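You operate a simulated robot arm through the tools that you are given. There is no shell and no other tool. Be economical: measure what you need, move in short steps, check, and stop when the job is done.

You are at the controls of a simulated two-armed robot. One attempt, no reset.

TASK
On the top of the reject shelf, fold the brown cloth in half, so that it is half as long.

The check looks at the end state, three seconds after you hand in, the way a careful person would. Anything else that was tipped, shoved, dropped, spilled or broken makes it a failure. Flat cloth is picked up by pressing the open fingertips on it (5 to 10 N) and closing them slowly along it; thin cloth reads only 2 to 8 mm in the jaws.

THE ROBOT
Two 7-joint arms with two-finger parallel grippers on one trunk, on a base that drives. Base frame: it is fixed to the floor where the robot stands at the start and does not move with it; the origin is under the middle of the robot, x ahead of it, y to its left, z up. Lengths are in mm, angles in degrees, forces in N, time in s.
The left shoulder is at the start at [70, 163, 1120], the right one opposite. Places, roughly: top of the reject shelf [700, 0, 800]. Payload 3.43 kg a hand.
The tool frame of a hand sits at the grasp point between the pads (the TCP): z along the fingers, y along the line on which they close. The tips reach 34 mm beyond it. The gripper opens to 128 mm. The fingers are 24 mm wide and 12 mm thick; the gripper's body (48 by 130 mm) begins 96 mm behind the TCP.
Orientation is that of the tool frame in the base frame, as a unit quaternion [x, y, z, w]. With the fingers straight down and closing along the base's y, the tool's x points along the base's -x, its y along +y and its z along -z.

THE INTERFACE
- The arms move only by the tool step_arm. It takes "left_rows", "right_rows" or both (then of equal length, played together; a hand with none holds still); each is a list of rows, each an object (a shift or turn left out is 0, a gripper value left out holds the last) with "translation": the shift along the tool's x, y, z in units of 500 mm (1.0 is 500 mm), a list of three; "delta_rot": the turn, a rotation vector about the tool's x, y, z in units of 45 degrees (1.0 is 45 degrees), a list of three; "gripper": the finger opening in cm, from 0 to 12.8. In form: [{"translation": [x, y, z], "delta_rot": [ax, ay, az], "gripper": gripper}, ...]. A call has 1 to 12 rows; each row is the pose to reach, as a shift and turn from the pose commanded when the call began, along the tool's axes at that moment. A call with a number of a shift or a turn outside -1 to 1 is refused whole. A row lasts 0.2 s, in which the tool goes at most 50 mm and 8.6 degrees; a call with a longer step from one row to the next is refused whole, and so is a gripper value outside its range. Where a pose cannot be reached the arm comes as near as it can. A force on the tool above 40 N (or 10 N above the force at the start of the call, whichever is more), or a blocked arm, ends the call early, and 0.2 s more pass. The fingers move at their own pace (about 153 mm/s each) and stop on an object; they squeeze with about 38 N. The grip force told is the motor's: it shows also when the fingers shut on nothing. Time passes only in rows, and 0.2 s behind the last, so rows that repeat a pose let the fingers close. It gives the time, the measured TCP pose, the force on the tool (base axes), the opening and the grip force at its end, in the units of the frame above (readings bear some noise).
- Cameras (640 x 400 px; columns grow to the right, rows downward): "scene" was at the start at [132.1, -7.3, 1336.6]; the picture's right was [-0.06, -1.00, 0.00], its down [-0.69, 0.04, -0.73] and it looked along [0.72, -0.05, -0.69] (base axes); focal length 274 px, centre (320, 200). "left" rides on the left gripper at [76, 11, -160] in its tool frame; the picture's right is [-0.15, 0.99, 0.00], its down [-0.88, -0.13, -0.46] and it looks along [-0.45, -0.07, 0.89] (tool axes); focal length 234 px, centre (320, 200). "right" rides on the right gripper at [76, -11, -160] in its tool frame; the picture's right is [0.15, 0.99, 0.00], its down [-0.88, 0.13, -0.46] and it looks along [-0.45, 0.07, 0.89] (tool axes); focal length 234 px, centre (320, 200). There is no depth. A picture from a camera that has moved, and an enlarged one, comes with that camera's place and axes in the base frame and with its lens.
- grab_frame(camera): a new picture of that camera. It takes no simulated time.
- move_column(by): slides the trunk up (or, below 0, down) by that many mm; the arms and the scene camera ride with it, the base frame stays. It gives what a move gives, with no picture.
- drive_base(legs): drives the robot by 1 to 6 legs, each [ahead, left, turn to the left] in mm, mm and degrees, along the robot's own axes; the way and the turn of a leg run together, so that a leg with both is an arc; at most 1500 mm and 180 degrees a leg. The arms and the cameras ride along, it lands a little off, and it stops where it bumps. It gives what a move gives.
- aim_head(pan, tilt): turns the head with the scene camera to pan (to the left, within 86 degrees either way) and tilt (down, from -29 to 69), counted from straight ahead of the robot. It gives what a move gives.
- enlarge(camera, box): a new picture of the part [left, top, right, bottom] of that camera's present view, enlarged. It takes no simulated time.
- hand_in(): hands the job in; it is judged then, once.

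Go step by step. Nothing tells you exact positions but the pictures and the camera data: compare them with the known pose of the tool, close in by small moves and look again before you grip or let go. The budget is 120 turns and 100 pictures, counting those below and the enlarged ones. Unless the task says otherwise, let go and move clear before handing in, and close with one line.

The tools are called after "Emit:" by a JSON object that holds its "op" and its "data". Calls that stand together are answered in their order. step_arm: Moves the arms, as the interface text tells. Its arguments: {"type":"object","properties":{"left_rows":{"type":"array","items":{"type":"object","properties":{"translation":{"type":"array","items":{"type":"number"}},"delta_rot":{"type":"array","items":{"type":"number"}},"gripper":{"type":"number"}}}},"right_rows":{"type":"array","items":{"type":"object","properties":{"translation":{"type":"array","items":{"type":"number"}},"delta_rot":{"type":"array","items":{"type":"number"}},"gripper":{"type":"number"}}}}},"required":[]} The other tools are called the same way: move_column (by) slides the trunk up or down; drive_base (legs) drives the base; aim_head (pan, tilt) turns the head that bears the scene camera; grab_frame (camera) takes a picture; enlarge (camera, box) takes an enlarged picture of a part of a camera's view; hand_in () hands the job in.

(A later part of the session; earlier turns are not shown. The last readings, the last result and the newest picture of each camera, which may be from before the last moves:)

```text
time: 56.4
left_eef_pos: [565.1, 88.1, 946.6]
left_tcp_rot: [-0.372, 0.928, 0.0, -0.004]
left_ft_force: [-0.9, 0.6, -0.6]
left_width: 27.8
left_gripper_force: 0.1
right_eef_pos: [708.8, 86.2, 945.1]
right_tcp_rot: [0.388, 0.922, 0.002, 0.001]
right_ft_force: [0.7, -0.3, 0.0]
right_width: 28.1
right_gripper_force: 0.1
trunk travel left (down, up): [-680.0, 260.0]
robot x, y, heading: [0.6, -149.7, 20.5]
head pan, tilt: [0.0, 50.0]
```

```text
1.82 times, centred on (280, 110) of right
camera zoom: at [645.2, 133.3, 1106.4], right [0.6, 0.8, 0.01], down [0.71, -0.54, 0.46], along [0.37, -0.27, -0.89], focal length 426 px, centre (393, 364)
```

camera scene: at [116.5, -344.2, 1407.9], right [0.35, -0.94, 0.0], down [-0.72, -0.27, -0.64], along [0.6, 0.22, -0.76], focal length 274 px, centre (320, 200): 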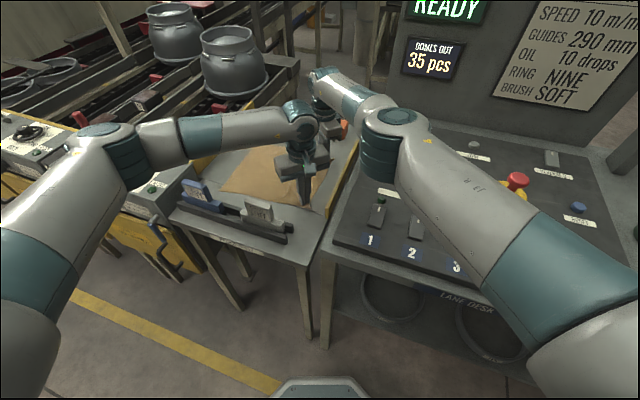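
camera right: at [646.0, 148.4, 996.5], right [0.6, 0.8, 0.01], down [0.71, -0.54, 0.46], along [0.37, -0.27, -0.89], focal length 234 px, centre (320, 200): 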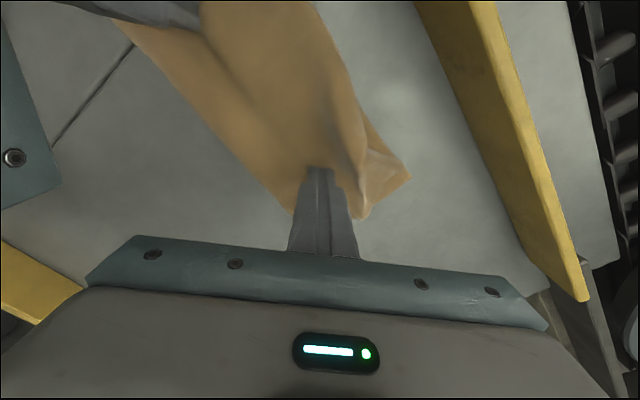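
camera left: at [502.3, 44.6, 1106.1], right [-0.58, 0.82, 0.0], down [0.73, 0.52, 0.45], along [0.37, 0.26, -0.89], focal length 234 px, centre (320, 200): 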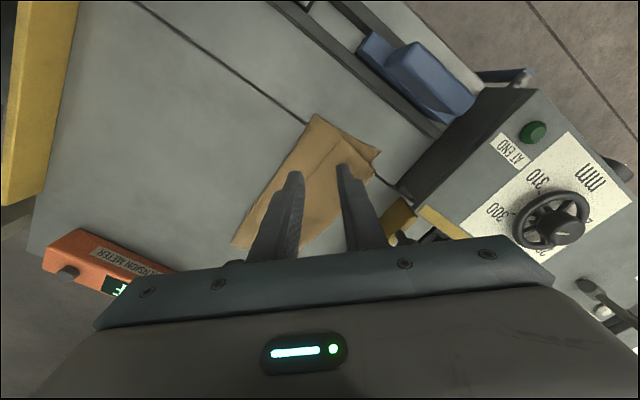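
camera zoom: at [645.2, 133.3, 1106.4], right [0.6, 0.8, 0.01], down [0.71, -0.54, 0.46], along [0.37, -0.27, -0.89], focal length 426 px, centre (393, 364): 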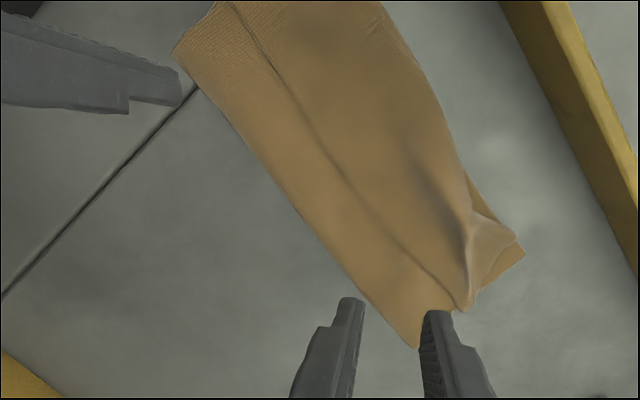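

Flap: free edge at y≈97, turn at y≈169. Its corners are near (534, 92) and far (763, 107). I shift the base for reach and place the hands for diagonal pinches.

Emit:
{"op": "drive_base", "data": {"legs": [[20, 30, 0]]}}

Emit:
{"op": "step_arm", "data": {"left_rows": [{"translation": [0.03, 0.011, 0.06]}, {"translation": [0.031, 0.011, 0.12]}, {"translation": [0.031, 0.011, 0.18]}, {"translation": [0.031, 0.011, 0.21]}, {"translation": [0.031, 0.011, 0.214]}], "right_rows": [{"translation": [-0.014, 0.045, 0.06]}, {"translation": [-0.014, 0.045, 0.12]}, {"translation": [-0.014, 0.045, 0.18]}, {"translation": [-0.014, 0.045, 0.208]}, {"translation": [-0.014, 0.045, 0.211]}]}}

Emit:
{"op": "grab_frame", "data": {"camera": "left"}}

Emit:
{"op": "grab_frame", "data": {"camera": "right"}}

```text
time: 57.2
left_eef_pos: [572.5, 118.7, 947.2]
left_tcp_rot: [-0.372, 0.928, 0.001, -0.002]
left_ft_force: [-0.7, -0.9, 0.2]
left_width: 28.0
left_gripper_force: 0.2
right_eef_pos: [719.0, 117.5, 946.3]
right_tcp_rot: [0.388, 0.922, 0.003, 0.001]
right_ft_force: [0.3, 0.2, 0.3]
right_width: 27.9
right_gripper_force: 0.0
trunk travel left (down, up): [-680.0, 260.0]
robot x, y, heading: [3.9, -116.2, 20.1]
head pan, tilt: [0.0, 50.0]
```

```text
time: 58.4
left_eef_pos: [557.3, 112.6, 839.0]
left_tcp_rot: [-0.372, 0.928, -0.001, -0.003]
left_ft_force: [0.1, -0.7, 0.4]
left_width: 28.1
left_gripper_force: 0.1
right_eef_pos: [740.6, 129.0, 840.0]
right_tcp_rot: [0.389, 0.921, 0.002, 0.002]
right_ft_force: [-0.6, 0.9, 0.5]
right_width: 28.1
right_gripper_force: 0.1
trunk travel left (down, up): [-680.0, 260.0]
robot x, y, heading: [8.6, -113.6, 20.2]
head pan, tilt: [0.0, 50.0]
```

```text
31 pictures are left
camera left: at [496.0, 70.0, 998.8], right [-0.58, 0.82, 0.0], down [0.73, 0.52, 0.45], along [0.37, 0.26, -0.89], focal length 234 px, centre (320, 200)
```

left: 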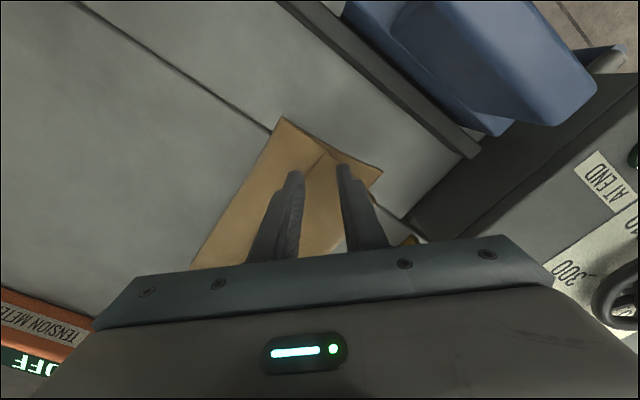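

```text
30 pictures are left
camera right: at [676.5, 177.2, 1000.2], right [0.61, 0.8, 0.01], down [0.71, -0.54, 0.46], along [0.37, -0.27, -0.89], focal length 234 px, centre (320, 200)
```

right: 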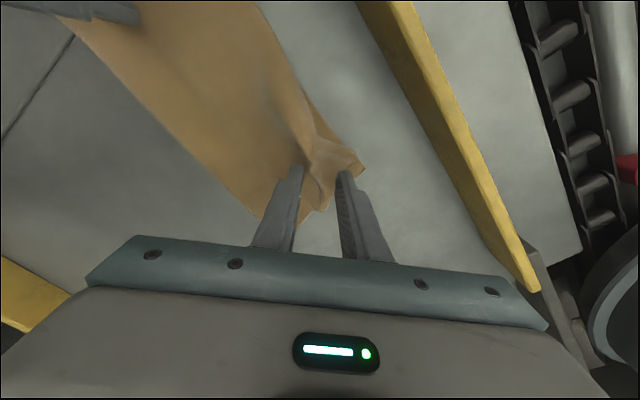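

Both straddle their corners. I nudge the left slightly inward, press and close slowly.

Emit:
{"op": "step_arm", "data": {"left_rows": [{"translation": [-0.009, -0.008, 0]}, {"translation": [-0.009, -0.008, 0.006]}, {"translation": [-0.009, -0.008, 0.009], "gripper": 2.4}, {"translation": [-0.009, -0.008, 0.009], "gripper": 2.1}, {"translation": [-0.009, -0.008, 0.009], "gripper": 1.8}, {"translation": [-0.009, -0.008, 0.009], "gripper": 1.5}, {"translation": [-0.009, -0.008, 0.009], "gripper": 1.2}, {"translation": [-0.009, -0.008, 0.009], "gripper": 0.9}, {"translation": [-0.009, -0.008, 0.009], "gripper": 0.6}, {"translation": [-0.009, -0.008, 0.009], "gripper": 0.3}, {"translation": [-0.009, -0.008, 0.009], "gripper": 0}, {"translation": [-0.009, -0.008, 0.009], "gripper": 0}], "right_rows": [{"translation": [0, 0, 0]}, {"translation": [0, 0, 0.003]}, {"translation": [0, 0, 0.006], "gripper": 2.4}, {"translation": [0, 0, 0.006], "gripper": 2.1}, {"translation": [0, 0, 0.006], "gripper": 1.8}, {"translation": [0, 0, 0.006], "gripper": 1.5}, {"translation": [0, 0, 0.006], "gripper": 1.2}, {"translation": [0, 0, 0.006], "gripper": 0.9}, {"translation": [0, 0, 0.006], "gripper": 0.6}, {"translation": [0, 0, 0.006], "gripper": 0.3}, {"translation": [0, 0, 0.006], "gripper": 0}, {"translation": [0, 0, 0.006], "gripper": 0}]}}

```text
time: 61.0
left_eef_pos: [564.3, 113.2, 835.8]
left_tcp_rot: [-0.372, 0.928, 0.0, -0.003]
left_ft_force: [-0.2, -0.1, 8.6]
left_width: 0.0
left_gripper_force: 32.9
right_eef_pos: [738.9, 130.0, 838.6]
right_tcp_rot: [0.388, 0.922, 0.003, 0.003]
right_ft_force: [0.1, -0.4, 0.4]
right_width: 2.1
right_gripper_force: 36.6
trunk travel left (down, up): [-680.0, 260.0]
robot x, y, heading: [7.4, -119.0, 20.6]
head pan, tilt: [0.0, 50.0]
```

Right holds, left missed. I reopen the left, move it slightly deeper and press harder.

Emit:
{"op": "step_arm", "data": {"left_rows": [{"translation": [0, 0, -0.012]}, {"translation": [-0.006, 0.006, -0.012], "gripper": 3.0}, {"translation": [-0.006, 0.006, -0.006]}, {"translation": [-0.006, 0.006, 0.0]}, {"translation": [-0.006, 0.006, 0.003]}]}}

Emit:
{"op": "enlarge", "data": {"camera": "left", "box": [170, 80, 430, 280]}}

```text
time: 62.2
left_eef_pos: [562.3, 118.4, 835.8]
left_tcp_rot: [-0.373, 0.928, -0.001, -0.002]
left_ft_force: [-0.6, 2.5, 14.3]
left_width: 30.7
left_gripper_force: 0.6
right_eef_pos: [739.3, 129.7, 839.0]
right_tcp_rot: [0.388, 0.922, 0.004, 0.002]
right_ft_force: [0.1, 0.1, -0.1]
right_width: 2.0
right_gripper_force: 36.6
trunk travel left (down, up): [-680.0, 260.0]
robot x, y, heading: [6.1, -112.7, 20.3]
head pan, tilt: [0.0, 50.0]
```

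```text
2.00 times, centred on (300, 180) of left
camera zoom: at [501.7, 74.9, 995.1], right [-0.58, 0.82, 0.0], down [0.73, 0.52, 0.45], along [0.37, 0.26, -0.89], focal length 468 px, centre (360, 240)
```

zoom: 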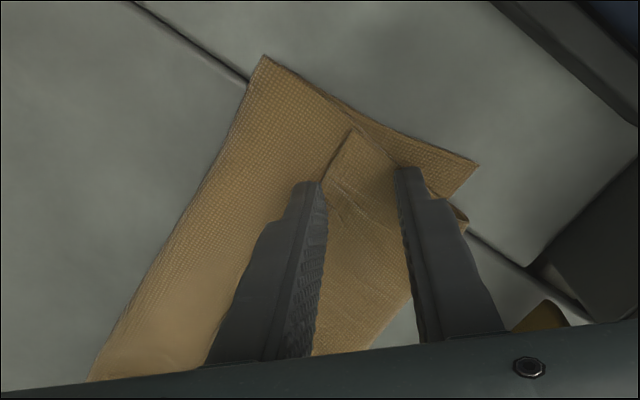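

The left-side finger sits just off the flap's free edge. I go 12 mm deeper with a narrower opening.

Emit:
{"op": "step_arm", "data": {"left_rows": [{"translation": [0, 0, -0.012]}, {"translation": [-0.022, 0.004, -0.012], "gripper": 2.4}, {"translation": [-0.024, 0.004, -0.006]}, {"translation": [-0.024, 0.004, -0.002]}, {"translation": [-0.024, 0.004, -0.001]}, {"translation": [-0.024, 0.004, 0], "gripper": 2.1}, {"translation": [-0.024, 0.004, 0], "gripper": 1.7}, {"translation": [-0.024, 0.004, 0], "gripper": 1.3}, {"translation": [-0.024, 0.004, 0], "gripper": 0.9}, {"translation": [-0.024, 0.004, 0], "gripper": 0.5}, {"translation": [-0.024, 0.004, 0], "gripper": 0}, {"translation": [-0.024, 0.004, 0], "gripper": 0}]}}

Emit:
{"op": "enlarge", "data": {"camera": "left", "box": [170, 80, 430, 280]}}

```text
time: 64.8
left_eef_pos: [569.5, 126.7, 835.6]
left_tcp_rot: [-0.372, 0.928, 0.0, -0.003]
left_ft_force: [2.5, 2.9, 27.9]
left_width: 1.5
left_gripper_force: 36.5
right_eef_pos: [738.1, 129.8, 839.3]
right_tcp_rot: [0.389, 0.921, 0.003, 0.004]
right_ft_force: [-1.2, -0.2, -0.4]
right_width: 2.3
right_gripper_force: 37.0
trunk travel left (down, up): [-680.0, 260.0]
robot x, y, heading: [7.5, -114.2, 20.6]
head pan, tilt: [0.0, 50.0]
```

```text
2.00 times, centred on (300, 180) of left
camera zoom: at [507.9, 84.2, 994.8], right [-0.58, 0.82, 0.0], down [0.73, 0.52, 0.45], along [0.37, 0.26, -0.89], focal length 468 px, centre (360, 240)
```

zoom: 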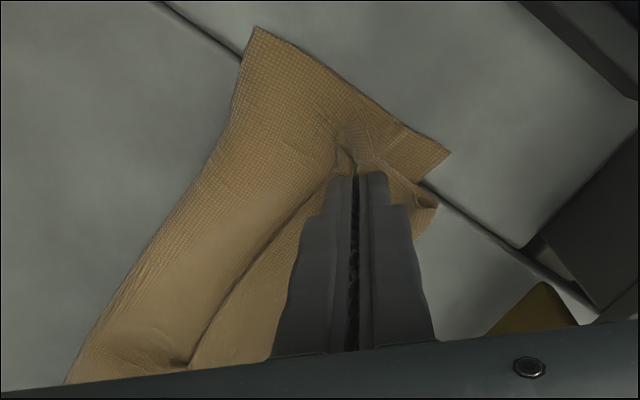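

Left now reads 1.5 mm with a ruck between the tips. I lift both 60 mm and check.

Emit:
{"op": "step_arm", "data": {"left_rows": [{"translation": [0, 0, -0.02]}, {"translation": [0, 0, -0.045]}, {"translation": [0, 0, -0.07]}, {"translation": [0, 0, -0.1]}, {"translation": [0, 0, -0.13]}, {"translation": [0, 0, -0.13]}], "right_rows": [{"translation": [0, 0, -0.02]}, {"translation": [0, 0, -0.045]}, {"translation": [0, 0, -0.07]}, {"translation": [0, 0, -0.1]}, {"translation": [0, 0, -0.125]}, {"translation": [0, 0, -0.125]}]}}

Emit:
{"op": "grab_frame", "data": {"camera": "scene"}}

```text
time: 66.2
left_eef_pos: [571.1, 127.7, 899.1]
left_tcp_rot: [-0.372, 0.928, -0.001, -0.003]
left_ft_force: [-0.6, 0.3, 0.0]
left_width: 1.6
left_gripper_force: 36.2
right_eef_pos: [740.3, 129.1, 899.7]
right_tcp_rot: [0.389, 0.921, 0.002, 0.002]
right_ft_force: [0.1, -0.2, 0.8]
right_width: 2.3
right_gripper_force: 36.4
trunk travel left (down, up): [-680.0, 260.0]
robot x, y, heading: [7.5, -113.2, 20.1]
head pan, tilt: [0.0, 50.0]
```

```text
27 pictures are left
camera scene: at [126.8, -72.8, 1407.5], right [0.35, -0.94, 0.0], down [-0.72, -0.27, -0.64], along [0.6, 0.22, -0.77], focal length 274 px, centre (320, 200)
```

scene: 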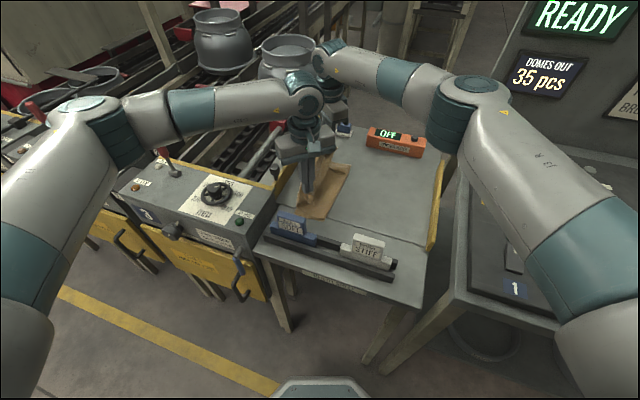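

Lifted cleanly. Now I raise the trunk so the whole cloth hangs like a curtain.

Emit:
{"op": "move_column", "data": {"by": 150}}

Emit:
{"op": "move_column", "data": {"by": 90}}

Emit:
{"op": "grab_frame", "data": {"camera": "scene"}}

```text
time: 68.0
left_eef_pos: [571.1, 126.9, 1049.0]
left_tcp_rot: [-0.373, 0.928, -0.001, -0.003]
left_ft_force: [1.5, -0.6, -0.7]
left_width: 1.5
left_gripper_force: 36.4
right_eef_pos: [740.0, 129.4, 1049.6]
right_tcp_rot: [0.389, 0.921, 0.002, 0.002]
right_ft_force: [-0.3, -0.1, -1.3]
right_width: 1.9
right_gripper_force: 37.4
trunk travel left (down, up): [-830.0, 110.0]
robot x, y, heading: [8.6, -116.9, 20.3]
head pan, tilt: [0.0, 50.0]
```

```text
time: 69.2
left_eef_pos: [571.5, 128.1, 1137.4]
left_tcp_rot: [-0.372, 0.928, -0.001, -0.003]
left_ft_force: [1.0, -0.1, -0.3]
left_width: 1.3
left_gripper_force: 35.9
right_eef_pos: [741.1, 128.9, 1139.1]
right_tcp_rot: [0.388, 0.922, 0.002, 0.002]
right_ft_force: [0.1, 0.0, 0.3]
right_width: 2.2
right_gripper_force: 36.8
trunk travel left (down, up): [-920.0, 20.0]
robot x, y, heading: [6.9, -115.3, 20.1]
head pan, tilt: [0.0, 50.0]
```

```text
26 pictures are left
camera scene: at [126.5, -72.9, 1647.5], right [0.35, -0.94, 0.0], down [-0.72, -0.27, -0.64], along [0.6, 0.22, -0.77], focal length 274 px, centre (320, 200)
```

scene: 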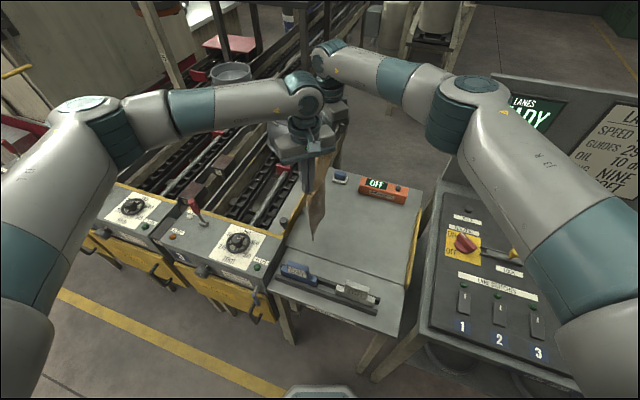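

The cloth hangs free. I carry it right so its bottom edge is over y≈−60.

Emit:
{"op": "drive_base", "data": {"legs": [[-66, -177, 0]]}}

Emit:
{"op": "move_column", "data": {"by": -40}}

Emit:
{"op": "enlarge", "data": {"camera": "scene", "box": [200, 90, 400, 260]}}

```text
time: 70.8
left_eef_pos: [571.0, -57.2, 1138.5]
left_tcp_rot: [-0.372, 0.928, -0.002, -0.004]
left_ft_force: [-0.2, 0.7, 0.3]
left_width: 1.2
left_gripper_force: 36.8
right_eef_pos: [740.1, -56.7, 1138.3]
right_tcp_rot: [0.388, 0.922, 0.001, 0.002]
right_ft_force: [0.4, 1.2, 0.0]
right_width: 2.2
right_gripper_force: 37.0
trunk travel left (down, up): [-920.0, 20.0]
robot x, y, heading: [4.1, -302.7, 20.1]
head pan, tilt: [0.0, 50.0]
```

```text
time: 71.6
left_eef_pos: [571.3, -62.0, 1098.3]
left_tcp_rot: [-0.372, 0.928, -0.001, -0.002]
left_ft_force: [-0.1, 0.1, 0.1]
left_width: 1.3
left_gripper_force: 36.4
right_eef_pos: [738.9, -61.0, 1100.1]
right_tcp_rot: [0.387, 0.922, 0.003, 0.003]
right_ft_force: [0.3, -0.5, 0.2]
right_width: 2.0
right_gripper_force: 37.1
trunk travel left (down, up): [-880.0, 60.0]
robot x, y, heading: [9.0, -303.9, 20.1]
head pan, tilt: [0.0, 50.0]
```

```text
2.35 times, centred on (300, 175) of scene
camera zoom: at [125.5, -264.0, 1607.7], right [0.35, -0.94, 0.0], down [-0.72, -0.26, -0.64], along [0.6, 0.22, -0.77], focal length 645 px, centre (367, 259)
```

zoom: 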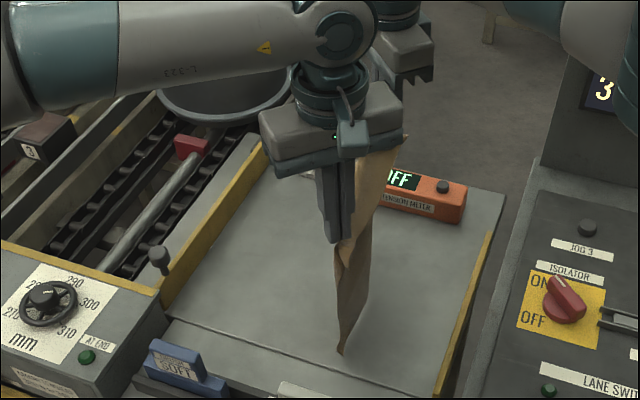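

The bottom edge just meets the shelf at y≈−60. I lower diagonally toward the left so the cloth lays down with its edge trailing right.

Emit:
{"op": "step_arm", "data": {"left_rows": [{"translation": [-0.009, 0.009, 0.02]}, {"translation": [-0.018, 0.018, 0.04]}, {"translation": [-0.027, 0.027, 0.06]}, {"translation": [-0.036, 0.036, 0.08]}, {"translation": [-0.045, 0.045, 0.1]}, {"translation": [-0.054, 0.054, 0.12]}, {"translation": [-0.06, 0.063, 0.14]}, {"translation": [-0.06, 0.063, 0.14]}], "right_rows": [{"translation": [0.009, 0.009, 0.02]}, {"translation": [0.018, 0.018, 0.04]}, {"translation": [0.027, 0.027, 0.06]}, {"translation": [0.036, 0.036, 0.08]}, {"translation": [0.045, 0.045, 0.1]}, {"translation": [0.054, 0.054, 0.12]}, {"translation": [0.063, 0.06, 0.14]}, {"translation": [0.063, 0.06, 0.14]}]}}

Emit:
{"op": "enlarge", "data": {"camera": "scene", "box": [200, 90, 400, 260]}}

```text
time: 73.4
left_eef_pos: [572.2, -17.7, 1028.4]
left_tcp_rot: [-0.372, 0.928, 0.0, -0.002]
left_ft_force: [-0.2, 0.4, -0.9]
left_width: 1.0
left_gripper_force: 35.9
right_eef_pos: [735.0, -18.5, 1029.9]
right_tcp_rot: [0.387, 0.922, 0.003, 0.002]
right_ft_force: [0.0, -0.4, 0.3]
right_width: 1.9
right_gripper_force: 36.5
right hand out of reach, approached as far as the arm can: row 7, 8
trunk travel left (down, up): [-880.0, 60.0]
robot x, y, heading: [8.9, -303.4, 19.8]
head pan, tilt: [0.0, 50.0]
```

```text
2.35 times, centred on (300, 175) of scene
camera zoom: at [126.2, -263.0, 1607.6], right [0.35, -0.94, 0.0], down [-0.72, -0.27, -0.64], along [0.6, 0.22, -0.77], focal length 645 px, centre (367, 259)
```

zoom: 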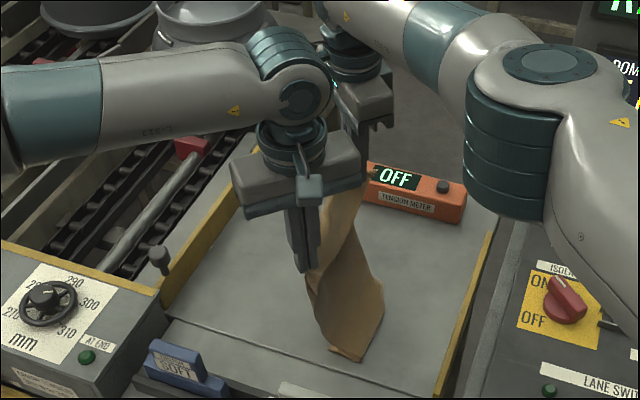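

The bottom trails to the right as wanted. I continue: left 45, down 45, twice.

Emit:
{"op": "drive_base", "data": {"legs": [[16, 42, 0]]}}

Emit:
{"op": "move_column", "data": {"by": -50}}

Emit:
{"op": "enlarge", "data": {"camera": "scene", "box": [200, 90, 400, 260]}}

```text
time: 74.3
left_eef_pos: [571.8, 19.2, 1029.9]
left_tcp_rot: [-0.372, 0.928, 0.002, -0.002]
left_ft_force: [0.4, -0.6, 1.3]
left_width: 1.4
left_gripper_force: 36.1
right_eef_pos: [737.2, 18.3, 1032.3]
right_tcp_rot: [0.389, 0.921, 0.005, 0.001]
right_ft_force: [0.5, -0.2, 0.5]
right_width: 2.3
right_gripper_force: 36.5
trunk travel left (down, up): [-880.0, 60.0]
robot x, y, heading: [7.7, -258.4, 20.0]
head pan, tilt: [0.0, 50.0]
```

```text
time: 75.2
left_eef_pos: [572.2, 25.8, 978.1]
left_tcp_rot: [-0.372, 0.928, -0.002, -0.003]
left_ft_force: [0.2, -0.3, 0.5]
left_width: 1.5
left_gripper_force: 36.1
right_eef_pos: [736.7, 23.9, 980.3]
right_tcp_rot: [0.389, 0.921, 0.002, 0.003]
right_ft_force: [0.9, 0.0, 0.2]
right_width: 2.1
right_gripper_force: 37.2
trunk travel left (down, up): [-830.0, 110.0]
robot x, y, heading: [6.2, -261.2, 20.5]
head pan, tilt: [0.0, 50.0]
```

```text
2.35 times, centred on (300, 175) of scene
camera zoom: at [126.2, -217.7, 1557.6], right [0.35, -0.94, 0.0], down [-0.72, -0.27, -0.64], along [0.6, 0.22, -0.77], focal length 645 px, centre (367, 259)
```

zoom: 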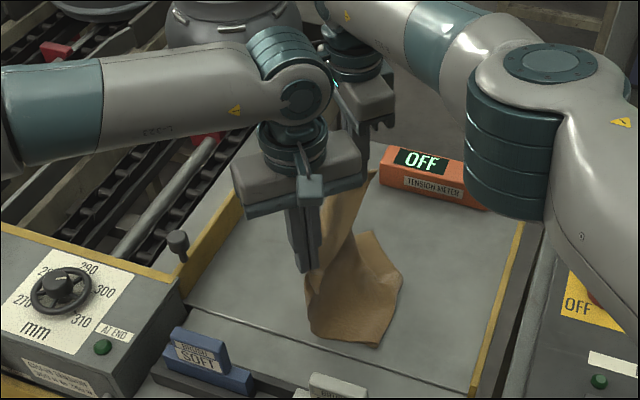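

The lower part lies out to the right. I check from both wrist cameras before turning back.

Emit:
{"op": "grab_frame", "data": {"camera": "left"}}

Emit:
{"op": "grab_frame", "data": {"camera": "right"}}

```text
22 pictures are left
camera left: at [509.9, -17.7, 1137.1], right [-0.58, 0.82, 0.0], down [0.73, 0.51, 0.45], along [0.37, 0.26, -0.89], focal length 234 px, centre (320, 200)
```

left: 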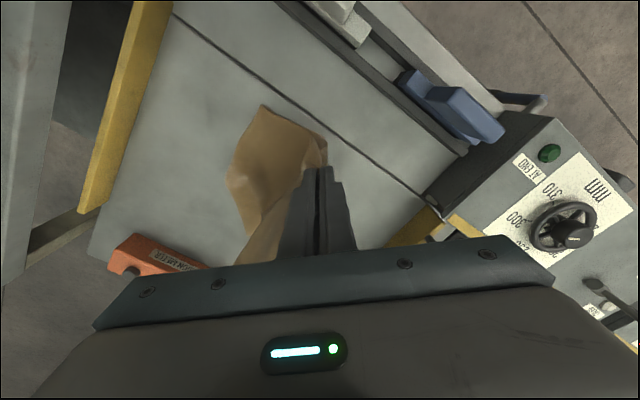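

```text
21 pictures are left
camera right: at [673.1, 71.4, 1139.9], right [0.61, 0.79, 0.01], down [0.7, -0.54, 0.46], along [0.37, -0.28, -0.89], focal length 234 px, centre (320, 200)
```

right: 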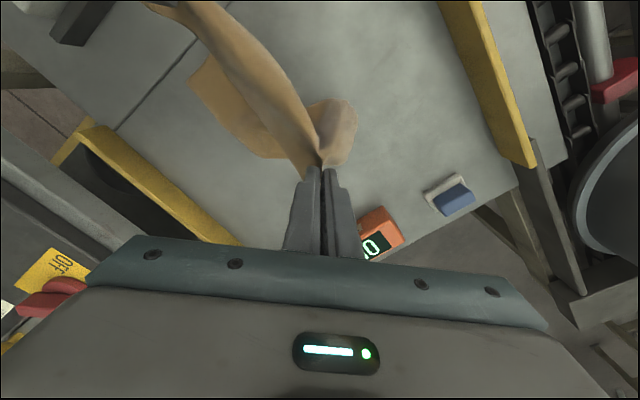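

The far bottom corner went to the left side, so the bottom is twisted. I lift again, go back right, and this time drag with light contact first so the whole bottom edge trails.

Emit:
{"op": "move_column", "data": {"by": 110}}

Emit:
{"op": "step_arm", "data": {"left_rows": [{"translation": [0.009, -0.009, -0.02]}, {"translation": [0.018, -0.018, -0.04]}, {"translation": [0.027, -0.027, -0.06]}, {"translation": [0.036, -0.036, -0.08]}, {"translation": [0.045, -0.045, -0.09]}, {"translation": [0.045, -0.045, -0.09]}], "right_rows": [{"translation": [-0.009, -0.009, -0.02]}, {"translation": [-0.018, -0.018, -0.04]}, {"translation": [-0.027, -0.027, -0.06]}, {"translation": [-0.036, -0.036, -0.08]}, {"translation": [-0.051, -0.042, -0.09]}, {"translation": [-0.051, -0.042, -0.09]}]}}

Emit:
{"op": "drive_base", "data": {"legs": [[-38, -103, 0]]}}

Emit:
{"op": "grab_frame", "data": {"camera": "scene"}}

```text
time: 76.6
left_eef_pos: [571.7, 25.0, 1086.9]
left_tcp_rot: [-0.371, 0.929, 0.0, -0.004]
left_ft_force: [-0.5, -0.5, -0.1]
left_width: 1.4
left_gripper_force: 36.5
right_eef_pos: [737.3, 24.1, 1089.1]
right_tcp_rot: [0.389, 0.921, 0.002, 0.002]
right_ft_force: [0.9, -0.4, -0.5]
right_width: 2.2
right_gripper_force: 37.6
trunk travel left (down, up): [-940.0, 0.0]
robot x, y, heading: [4.9, -257.2, 20.2]
head pan, tilt: [0.0, 50.0]
```

```text
time: 78.0
left_eef_pos: [571.6, -8.0, 1134.1]
left_tcp_rot: [-0.372, 0.928, -0.001, -0.003]
left_ft_force: [-0.5, 0.3, 1.0]
left_width: 1.4
left_gripper_force: 36.1
right_eef_pos: [739.6, -9.5, 1133.5]
right_tcp_rot: [0.389, 0.921, 0.003, 0.001]
right_ft_force: [-0.8, 0.3, 0.7]
right_width: 2.2
right_gripper_force: 36.9
trunk travel left (down, up): [-940.0, 0.0]
robot x, y, heading: [8.1, -262.6, 20.5]
head pan, tilt: [0.0, 50.0]
```

```text
time: 79.2
left_eef_pos: [571.5, -111.2, 1131.5]
left_tcp_rot: [-0.372, 0.928, -0.001, -0.005]
left_ft_force: [-0.1, 0.9, 0.2]
left_width: 1.2
left_gripper_force: 36.5
right_eef_pos: [737.7, -114.0, 1134.3]
right_tcp_rot: [0.388, 0.922, 0.002, 0.002]
right_ft_force: [-0.6, 0.1, -1.0]
right_width: 2.1
right_gripper_force: 36.8
trunk travel left (down, up): [-940.0, 0.0]
robot x, y, heading: [9.2, -370.6, 20.3]
head pan, tilt: [0.0, 50.0]
```

```text
20 pictures are left
camera scene: at [126.7, -323.5, 1667.4], right [0.35, -0.94, 0.0], down [-0.72, -0.27, -0.64], along [0.6, 0.22, -0.77], focal length 274 px, centre (320, 200)
```

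scene: 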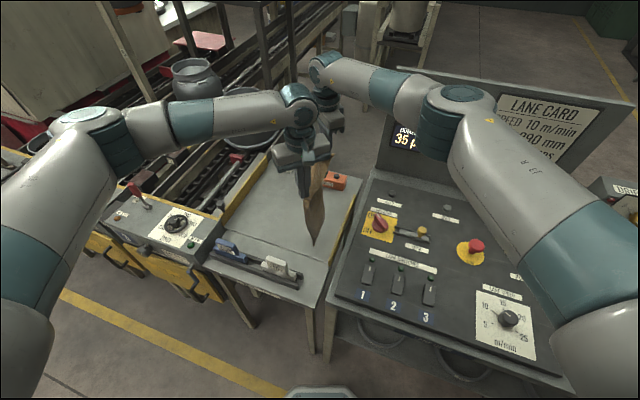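

The curtain hangs free again at y≈−112. I spread the hands a little to flatten it, lower to light contact, and drag left in small steps.

Emit:
{"op": "step_arm", "data": {"left_rows": [{"translation": [0.004, 0.004, 0]}, {"translation": [0.007, 0.007, 0]}, {"translation": [0.007, 0.007, 0.02]}, {"translation": [0.007, 0.007, 0.04]}, {"translation": [0.007, 0.007, 0.06]}, {"translation": [0.007, 0.007, 0.08]}, {"translation": [0.007, 0.007, 0.08]}], "right_rows": [{"translation": [-0.003, 0.003, 0]}, {"translation": [-0.005, 0.005, 0]}, {"translation": [-0.005, 0.005, 0.02]}, {"translation": [-0.005, 0.005, 0.04]}, {"translation": [-0.005, 0.005, 0.06]}, {"translation": [-0.005, 0.005, 0.08]}, {"translation": [-0.005, 0.005, 0.08]}]}}

Emit:
{"op": "drive_base", "data": {"legs": [[18, 47, 0]]}}

Emit:
{"op": "move_column", "data": {"by": -20}}

Emit:
{"op": "drive_base", "data": {"legs": [[14, 38, 0]]}}

Emit:
{"op": "grab_frame", "data": {"camera": "right"}}

Emit:
{"op": "enlarge", "data": {"camera": "scene", "box": [200, 90, 400, 260]}}

```text
time: 80.8
left_eef_pos: [565.5, -113.5, 1093.3]
left_tcp_rot: [-0.373, 0.928, -0.001, -0.003]
left_ft_force: [1.3, 0.2, 0.3]
left_width: 1.6
left_gripper_force: 36.4
right_eef_pos: [741.7, -117.9, 1093.8]
right_tcp_rot: [0.389, 0.921, 0.002, 0.002]
right_ft_force: [-1.6, -0.6, -0.5]
right_width: 2.1
right_gripper_force: 36.5
trunk travel left (down, up): [-940.0, 0.0]
robot x, y, heading: [9.8, -369.8, 20.1]
head pan, tilt: [0.0, 50.0]
```

```text
time: 81.8
left_eef_pos: [565.8, -76.4, 1095.8]
left_tcp_rot: [-0.372, 0.928, 0.003, -0.001]
left_ft_force: [1.3, -1.0, 0.5]
left_width: 1.7
left_gripper_force: 36.1
right_eef_pos: [744.3, -77.4, 1097.6]
right_tcp_rot: [0.389, 0.921, 0.006, 0.001]
right_ft_force: [-1.6, -1.4, 0.0]
right_width: 2.0
right_gripper_force: 36.9
trunk travel left (down, up): [-940.0, 0.0]
robot x, y, heading: [13.6, -324.0, 20.4]
head pan, tilt: [0.0, 50.0]
```

```text
time: 82.4
left_eef_pos: [567.8, -70.7, 1072.7]
left_tcp_rot: [-0.371, 0.929, -0.001, -0.003]
left_ft_force: [1.0, -0.4, -0.4]
left_width: 1.3
left_gripper_force: 36.5
right_eef_pos: [744.2, -75.1, 1074.3]
right_tcp_rot: [0.389, 0.921, 0.003, 0.003]
right_ft_force: [-2.2, -0.5, -1.2]
right_width: 2.1
right_gripper_force: 36.3
trunk travel left (down, up): [-920.0, 20.0]
robot x, y, heading: [9.4, -321.9, 20.5]
head pan, tilt: [0.0, 50.0]
```

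```text
time: 83.3
left_eef_pos: [567.7, -37.1, 1073.8]
left_tcp_rot: [-0.369, 0.929, 0.001, -0.002]
left_ft_force: [2.7, -0.9, -0.5]
left_width: 1.3
left_gripper_force: 36.7
right_eef_pos: [745.7, -40.2, 1075.6]
right_tcp_rot: [0.391, 0.92, 0.005, 0.002]
right_ft_force: [-1.3, 0.0, -0.7]
right_width: 2.1
right_gripper_force: 37.4
trunk travel left (down, up): [-920.0, 20.0]
robot x, y, heading: [8.7, -281.5, 20.1]
head pan, tilt: [0.0, 50.0]
```

```text
19 pictures are left
camera right: at [681.9, 7.1, 1236.5], right [0.61, 0.79, 0.01], down [0.7, -0.55, 0.46], along [0.37, -0.27, -0.89], focal length 234 px, centre (320, 200)
```

right: 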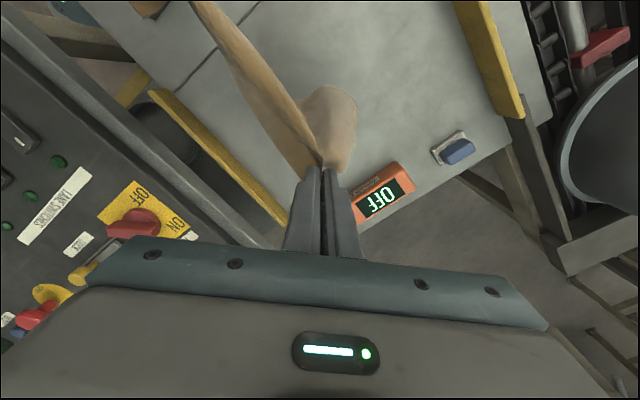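

```text
2.35 times, centred on (300, 175) of scene
camera zoom: at [127.3, -250.2, 1647.9], right [0.34, -0.94, -0.01], down [-0.72, -0.26, -0.64], along [0.6, 0.23, -0.76], focal length 645 px, centre (367, 259)
```

zoom: 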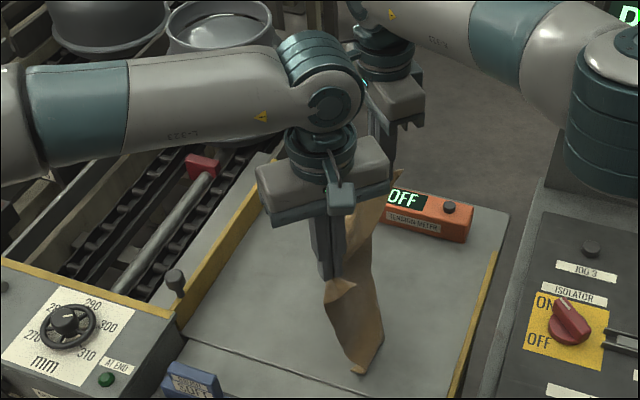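

The diagonal pinches bow the curtain into a U. I'll turn both hands to yaw 0 while holding, so the sheet hangs flat and the hem no longer points to one side. I lift clear first.

Emit:
{"op": "step_arm", "data": {"left_rows": [{"translation": [0, 0, -0.04]}, {"translation": [0, 0, -0.08]}, {"translation": [0, 0, -0.08], "delta_rot": [0, 0, 0.16]}, {"translation": [0, 0, -0.08], "delta_rot": [0, 0, 0.32]}, {"translation": [0, 0, -0.08], "delta_rot": [0, 0, 0.48]}, {"translation": [0, 0, -0.08], "delta_rot": [0, 0, 0.64]}, {"translation": [0, 0, -0.08], "delta_rot": [0, 0, 0.8]}, {"translation": [0, 0, -0.08], "delta_rot": [0, 0, 0.96]}, {"translation": [0, 0, -0.08], "delta_rot": [0, 0, 0.96]}], "right_rows": [{"translation": [0, 0, -0.04]}, {"translation": [0, 0, -0.08]}, {"translation": [0, 0, -0.08], "delta_rot": [0, 0, -0.17]}, {"translation": [0, 0, -0.08], "delta_rot": [0, 0, -0.34]}, {"translation": [0, 0, -0.08], "delta_rot": [0, 0, -0.51]}, {"translation": [0, 0, -0.08], "delta_rot": [0, 0, -0.68]}, {"translation": [0, 0, -0.08], "delta_rot": [0, 0, -0.85]}, {"translation": [0, 0, -0.08], "delta_rot": [0, 0, -1.0]}, {"translation": [0, 0, -0.08], "delta_rot": [0, 0, -1.0]}]}}

Emit:
{"op": "grab_frame", "data": {"camera": "right"}}

Emit:
{"op": "enlarge", "data": {"camera": "scene", "box": [200, 90, 400, 260]}}

```text
time: 85.3
left_eef_pos: [568.3, -31.0, 1112.6]
left_tcp_rot: [-0.002, 1.0, -0.003, -0.001]
left_ft_force: [0.5, 0.7, -0.1]
left_width: 1.3
left_gripper_force: 36.2
right_eef_pos: [746.2, -33.7, 1114.3]
right_tcp_rot: [0.007, 1.0, 0.001, 0.002]
right_ft_force: [-0.3, 0.8, 0.1]
right_width: 2.0
right_gripper_force: 37.0
trunk travel left (down, up): [-920.0, 20.0]
robot x, y, heading: [8.2, -283.1, 20.1]
head pan, tilt: [0.0, 50.0]
```

```text
17 pictures are left
camera right: at [666.7, -42.5, 1274.0], right [-0.13, 0.99, 0.0], down [0.88, 0.12, 0.46], along [0.46, 0.06, -0.89], focal length 234 px, centre (320, 200)
```

right: 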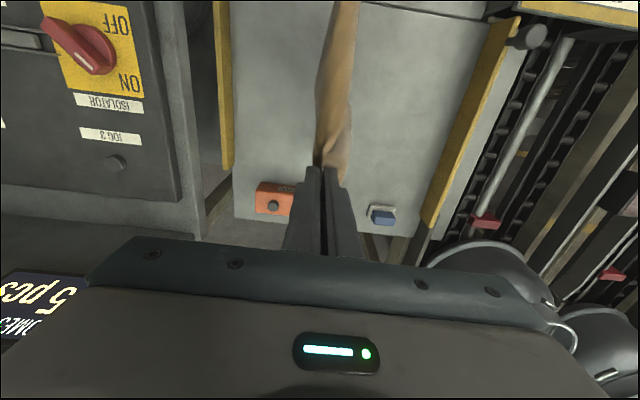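

```text
2.35 times, centred on (300, 175) of scene
camera zoom: at [127.9, -240.3, 1647.5], right [0.34, -0.94, 0.0], down [-0.72, -0.26, -0.64], along [0.6, 0.22, -0.77], focal length 645 px, centre (367, 259)
```

zoom: 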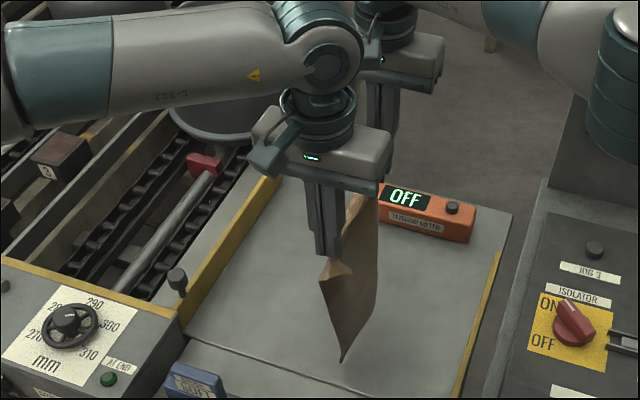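

The curtain is now nearly flat. I go back right a little, lower into light contact, then drag left in small steps.

Emit:
{"op": "drive_base", "data": {"legs": [[-18, -50, 0]]}}

Emit:
{"op": "move_column", "data": {"by": -25}}

Emit:
{"op": "drive_base", "data": {"legs": [[14, 38, 0]]}}

Emit:
{"op": "move_column", "data": {"by": -25}}

Emit:
{"op": "drive_base", "data": {"legs": [[14, 38, 0]]}}

Emit:
{"op": "grab_frame", "data": {"camera": "right"}}

Emit:
{"op": "enlarge", "data": {"camera": "scene", "box": [200, 90, 400, 260]}}

```text
time: 86.2
left_eef_pos: [568.0, -74.6, 1110.6]
left_tcp_rot: [-0.004, 1.0, -0.006, -0.003]
left_ft_force: [0.8, -0.2, 0.1]
left_width: 1.6
left_gripper_force: 36.1
right_eef_pos: [744.2, -76.3, 1112.2]
right_tcp_rot: [0.006, 1.0, -0.003, 0.002]
right_ft_force: [-0.5, 0.8, -0.3]
right_width: 2.1
right_gripper_force: 36.4
trunk travel left (down, up): [-920.0, 20.0]
robot x, y, heading: [9.8, -332.9, 20.4]
head pan, tilt: [0.0, 50.0]
```

```text
time: 87.0
left_eef_pos: [568.2, -80.0, 1087.5]
left_tcp_rot: [-0.004, 1.0, -0.003, -0.002]
left_ft_force: [-0.2, 0.0, -0.4]
left_width: 1.4
left_gripper_force: 36.4
right_eef_pos: [745.1, -81.6, 1089.2]
right_tcp_rot: [0.007, 1.0, 0.001, 0.002]
right_ft_force: [0.2, 0.0, 0.2]
right_width: 2.0
right_gripper_force: 36.7
trunk travel left (down, up): [-895.0, 45.0]
robot x, y, heading: [6.5, -335.3, 20.2]
head pan, tilt: [0.0, 50.0]
```

```text
time: 87.8
left_eef_pos: [568.3, -50.7, 1090.3]
left_tcp_rot: [-0.002, 1.0, 0.0, -0.002]
left_ft_force: [0.9, -0.9, 0.2]
left_width: 1.3
left_gripper_force: 36.0
right_eef_pos: [746.0, -54.7, 1090.4]
right_tcp_rot: [0.009, 1.0, 0.005, 0.003]
right_ft_force: [-0.9, -0.2, -0.1]
right_width: 2.4
right_gripper_force: 37.1
trunk travel left (down, up): [-895.0, 45.0]
robot x, y, heading: [11.2, -295.1, 20.2]
head pan, tilt: [0.0, 50.0]
```

```text
time: 88.5
left_eef_pos: [568.7, -44.6, 1063.4]
left_tcp_rot: [-0.002, 1.0, -0.002, -0.002]
left_ft_force: [0.9, 0.1, 0.3]
left_width: 1.4
left_gripper_force: 36.4
right_eef_pos: [746.3, -47.3, 1063.7]
right_tcp_rot: [0.01, 1.0, 0.0, 0.002]
right_ft_force: [-0.7, -0.7, 1.2]
right_width: 2.2
right_gripper_force: 37.0
trunk travel left (down, up): [-870.0, 70.0]
robot x, y, heading: [10.1, -295.5, 20.0]
head pan, tilt: [0.0, 50.0]
```

```text
time: 89.4
left_eef_pos: [569.0, -11.3, 1065.5]
left_tcp_rot: [-0.001, 1.0, 0.001, -0.002]
left_ft_force: [1.0, -1.1, 0.5]
left_width: 1.7
left_gripper_force: 36.4
right_eef_pos: [746.7, -13.9, 1065.4]
right_tcp_rot: [0.01, 1.0, 0.003, 0.003]
right_ft_force: [-0.5, -0.1, 0.5]
right_width: 2.3
right_gripper_force: 36.6
trunk travel left (down, up): [-870.0, 70.0]
robot x, y, heading: [7.0, -255.5, 19.9]
head pan, tilt: [0.0, 50.0]
```

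```text
15 pictures are left
camera right: at [667.5, -23.6, 1225.8], right [-0.13, 0.99, 0.01], down [0.88, 0.11, 0.46], along [0.46, 0.06, -0.89], focal length 234 px, centre (320, 200)
```

right: 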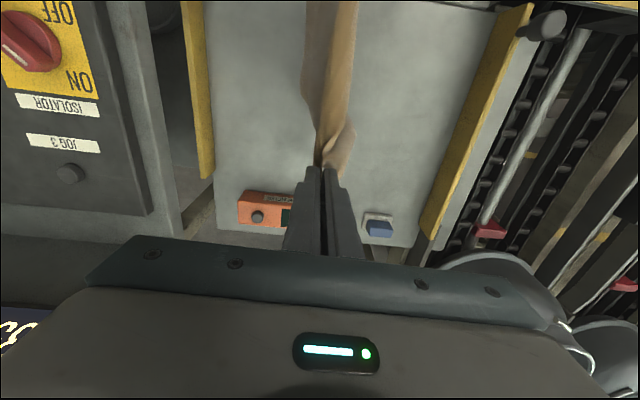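

```text
2.35 times, centred on (300, 175) of scene
camera zoom: at [127.7, -222.6, 1597.9], right [0.34, -0.94, -0.01], down [-0.72, -0.26, -0.64], along [0.6, 0.23, -0.76], focal length 645 px, centre (367, 259)
```

zoom: 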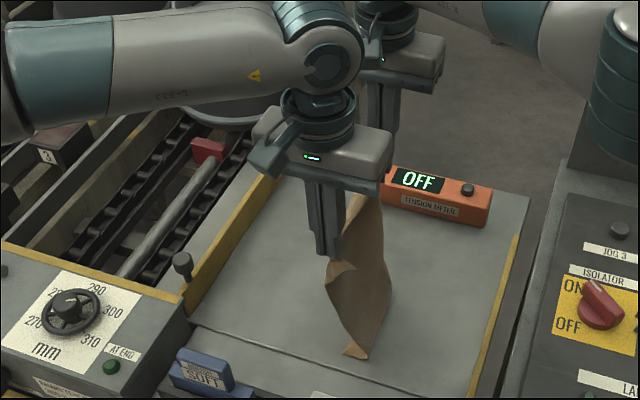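

The bottom naturally curls toward the left, and with the hands now square the hem is neutral, so folding left is fine after all. I lift, move 90 mm left, then lay the lower half by lowering while moving right with the arms.

Emit:
{"op": "move_column", "data": {"by": 45}}

Emit:
{"op": "drive_base", "data": {"legs": [[33, 86, 0]]}}

Emit:
{"op": "step_arm", "data": {"left_rows": [{"translation": [0, 0, 0.04]}, {"translation": [0, -0.01, 0.075]}, {"translation": [0, -0.03, 0.105]}, {"translation": [0, -0.055, 0.135]}, {"translation": [0, -0.08, 0.165]}, {"translation": [0, -0.11, 0.195]}, {"translation": [0, -0.14, 0.22]}, {"translation": [0, -0.17, 0.245]}, {"translation": [0, -0.2, 0.265]}, {"translation": [0, -0.23, 0.28]}, {"translation": [0, -0.26, 0.29]}, {"translation": [0, -0.26, 0.29]}], "right_rows": [{"translation": [0, 0, 0.04]}, {"translation": [0, -0.01, 0.075]}, {"translation": [0, -0.03, 0.105]}, {"translation": [0, -0.055, 0.135]}, {"translation": [0, -0.08, 0.165]}, {"translation": [0, -0.11, 0.195]}, {"translation": [0, -0.14, 0.22]}, {"translation": [0, -0.17, 0.245]}, {"translation": [0, -0.2, 0.265]}, {"translation": [0, -0.23, 0.28]}, {"translation": [0, -0.26, 0.29]}, {"translation": [0, -0.26, 0.29]}]}}

Emit:
{"op": "grab_frame", "data": {"camera": "scene"}}

Emit:
{"op": "grab_frame", "data": {"camera": "right"}}

```text
time: 90.3
left_eef_pos: [570.0, -3.6, 1107.5]
left_tcp_rot: [0.0, 1.0, -0.004, -0.003]
left_ft_force: [0.6, 0.0, -0.7]
left_width: 1.6
left_gripper_force: 36.0
right_eef_pos: [747.2, -6.8, 1109.4]
right_tcp_rot: [0.01, 1.0, -0.001, 0.003]
right_ft_force: [-0.2, 0.6, 0.1]
right_width: 2.0
right_gripper_force: 36.8
trunk travel left (down, up): [-915.0, 25.0]
robot x, y, heading: [10.1, -254.4, 20.1]
head pan, tilt: [0.0, 50.0]
```

```text
time: 91.4
left_eef_pos: [569.6, 80.9, 1110.1]
left_tcp_rot: [0.0, 1.0, -0.001, -0.002]
left_ft_force: [0.5, -0.4, -0.5]
left_width: 1.2
left_gripper_force: 35.7
right_eef_pos: [748.7, 77.4, 1109.6]
right_tcp_rot: [0.01, 1.0, 0.003, 0.003]
right_ft_force: [-0.4, 0.2, 0.5]
right_width: 2.3
right_gripper_force: 36.8
trunk travel left (down, up): [-915.0, 25.0]
robot x, y, heading: [12.7, -163.7, 19.9]
head pan, tilt: [0.0, 50.0]
```

```text
time: 94.0
left_eef_pos: [569.6, -46.0, 963.7]
left_tcp_rot: [0.001, 1.0, -0.004, -0.002]
left_ft_force: [0.4, -0.1, 0.5]
left_width: 1.4
left_gripper_force: 36.3
right_eef_pos: [747.0, -47.5, 963.8]
right_tcp_rot: [0.01, 1.0, -0.001, 0.002]
right_ft_force: [-0.5, 0.8, -0.2]
right_width: 2.1
right_gripper_force: 36.9
trunk travel left (down, up): [-915.0, 25.0]
robot x, y, heading: [6.7, -165.8, 20.1]
head pan, tilt: [0.0, 50.0]
```

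```text
13 pictures are left
camera scene: at [129.6, -122.0, 1642.5], right [0.34, -0.94, 0.0], down [-0.72, -0.26, -0.64], along [0.6, 0.22, -0.77], focal length 274 px, centre (320, 200)
```

scene: 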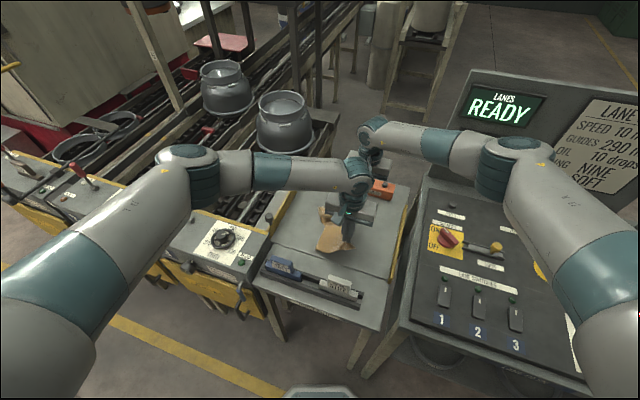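

```text
12 pictures are left
camera right: at [667.6, -57.0, 1124.0], right [-0.12, 0.99, 0.0], down [0.88, 0.11, 0.46], along [0.46, 0.06, -0.89], focal length 234 px, centre (320, 200)
```

right: 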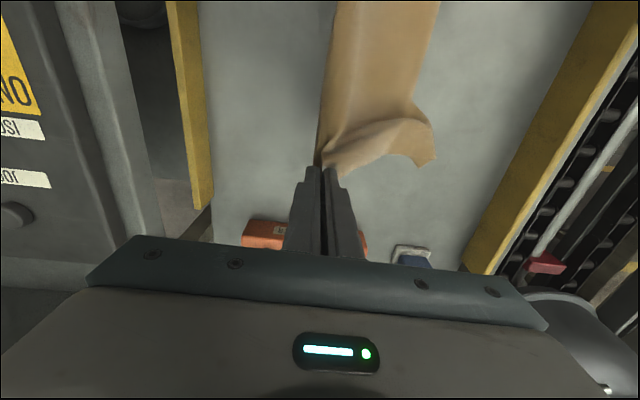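

The lower half now lies to the left. I zoom in on it.

Emit:
{"op": "enlarge", "data": {"camera": "scene", "box": [265, 170, 415, 290]}}

Emit:
{"op": "grab_frame", "data": {"camera": "left"}}

```text
3.33 times, centred on (340, 230) of scene
camera zoom: at [129.6, -122.0, 1642.5], right [0.34, -0.94, 0.0], down [-0.72, -0.26, -0.64], along [0.6, 0.22, -0.77], focal length 913 px, centre (253, 100)
```

zoom: 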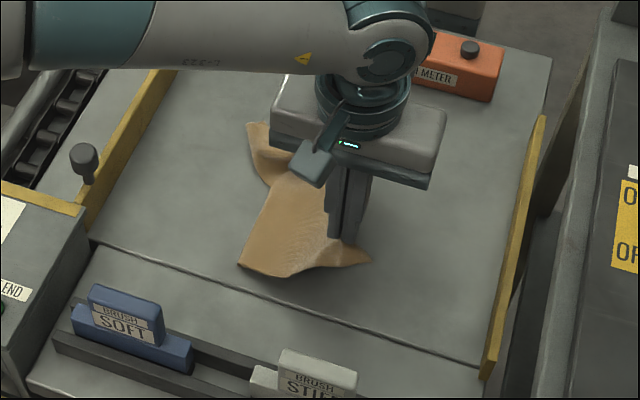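

```text
10 pictures are left
camera left: at [494.7, -33.0, 1122.8], right [0.15, 0.99, -0.01], down [0.88, -0.13, 0.45], along [0.45, -0.07, -0.89], focal length 234 px, centre (320, 200)
```

left: 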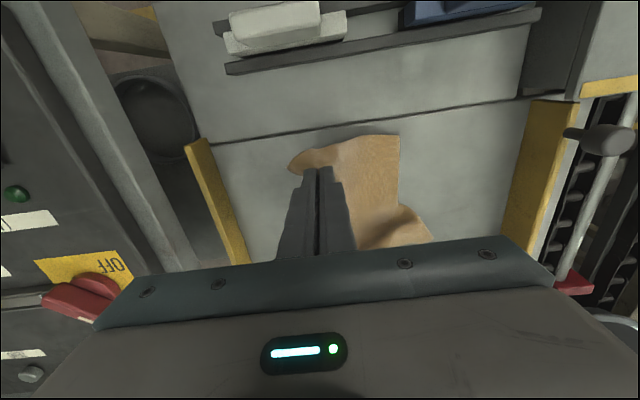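

The lower half has a pleat near its far corner. I lift it again, spread the hands a touch, let it settle, and lay it down more slowly.

Emit:
{"op": "step_arm", "data": {"left_rows": [{"translation": [0, 0.03, -0.06]}, {"translation": [0, 0.07, -0.12]}, {"translation": [0, 0.12, -0.18]}, {"translation": [0, 0.17, -0.24]}, {"translation": [0.003, 0.22, -0.29]}, {"translation": [0.006, 0.26, -0.32]}, {"translation": [0.006, 0.26, -0.34]}, {"translation": [0.006, 0.26, -0.34]}, {"translation": [0.006, 0.26, -0.34]}, {"translation": [0.006, 0.26, -0.34]}, {"translation": [0.006, 0.26, -0.34]}, {"translation": [0.006, 0.26, -0.34]}], "right_rows": [{"translation": [0, 0.03, -0.06]}, {"translation": [0, 0.07, -0.12]}, {"translation": [0, 0.12, -0.18]}, {"translation": [0, 0.17, -0.24]}, {"translation": [-0.003, 0.22, -0.29]}, {"translation": [-0.006, 0.26, -0.32]}, {"translation": [-0.006, 0.26, -0.34]}, {"translation": [-0.006, 0.26, -0.34]}, {"translation": [-0.006, 0.26, -0.34]}, {"translation": [-0.006, 0.26, -0.34]}, {"translation": [-0.006, 0.26, -0.34]}, {"translation": [-0.006, 0.26, -0.34]}]}}

Emit:
{"op": "grab_frame", "data": {"camera": "right"}}

```text
time: 96.6
left_eef_pos: [567.2, 85.1, 1133.5]
left_tcp_rot: [0.001, 1.0, -0.002, -0.002]
left_ft_force: [2.6, -0.2, 0.1]
left_width: 1.3
left_gripper_force: 35.8
right_eef_pos: [750.9, 81.0, 1135.4]
right_tcp_rot: [0.011, 1.0, 0.0, 0.003]
right_ft_force: [-2.2, -0.4, -0.9]
right_width: 2.0
right_gripper_force: 36.7
trunk travel left (down, up): [-915.0, 25.0]
robot x, y, heading: [6.9, -164.5, 20.1]
head pan, tilt: [0.0, 50.0]
```

```text
9 pictures are left
camera right: at [672.5, 73.3, 1294.3], right [-0.12, 0.99, 0.0], down [0.88, 0.11, 0.46], along [0.46, 0.06, -0.89], focal length 234 px, centre (320, 200)
```

right: 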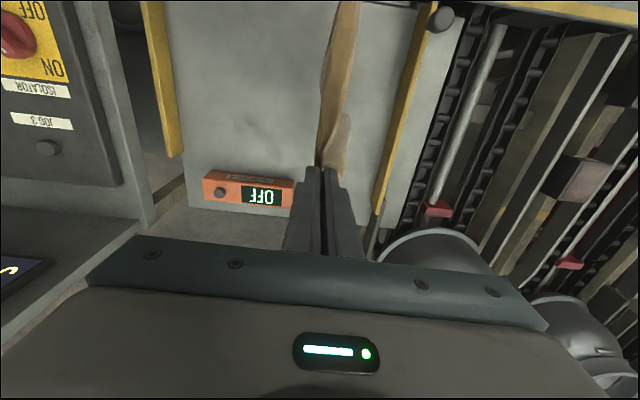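

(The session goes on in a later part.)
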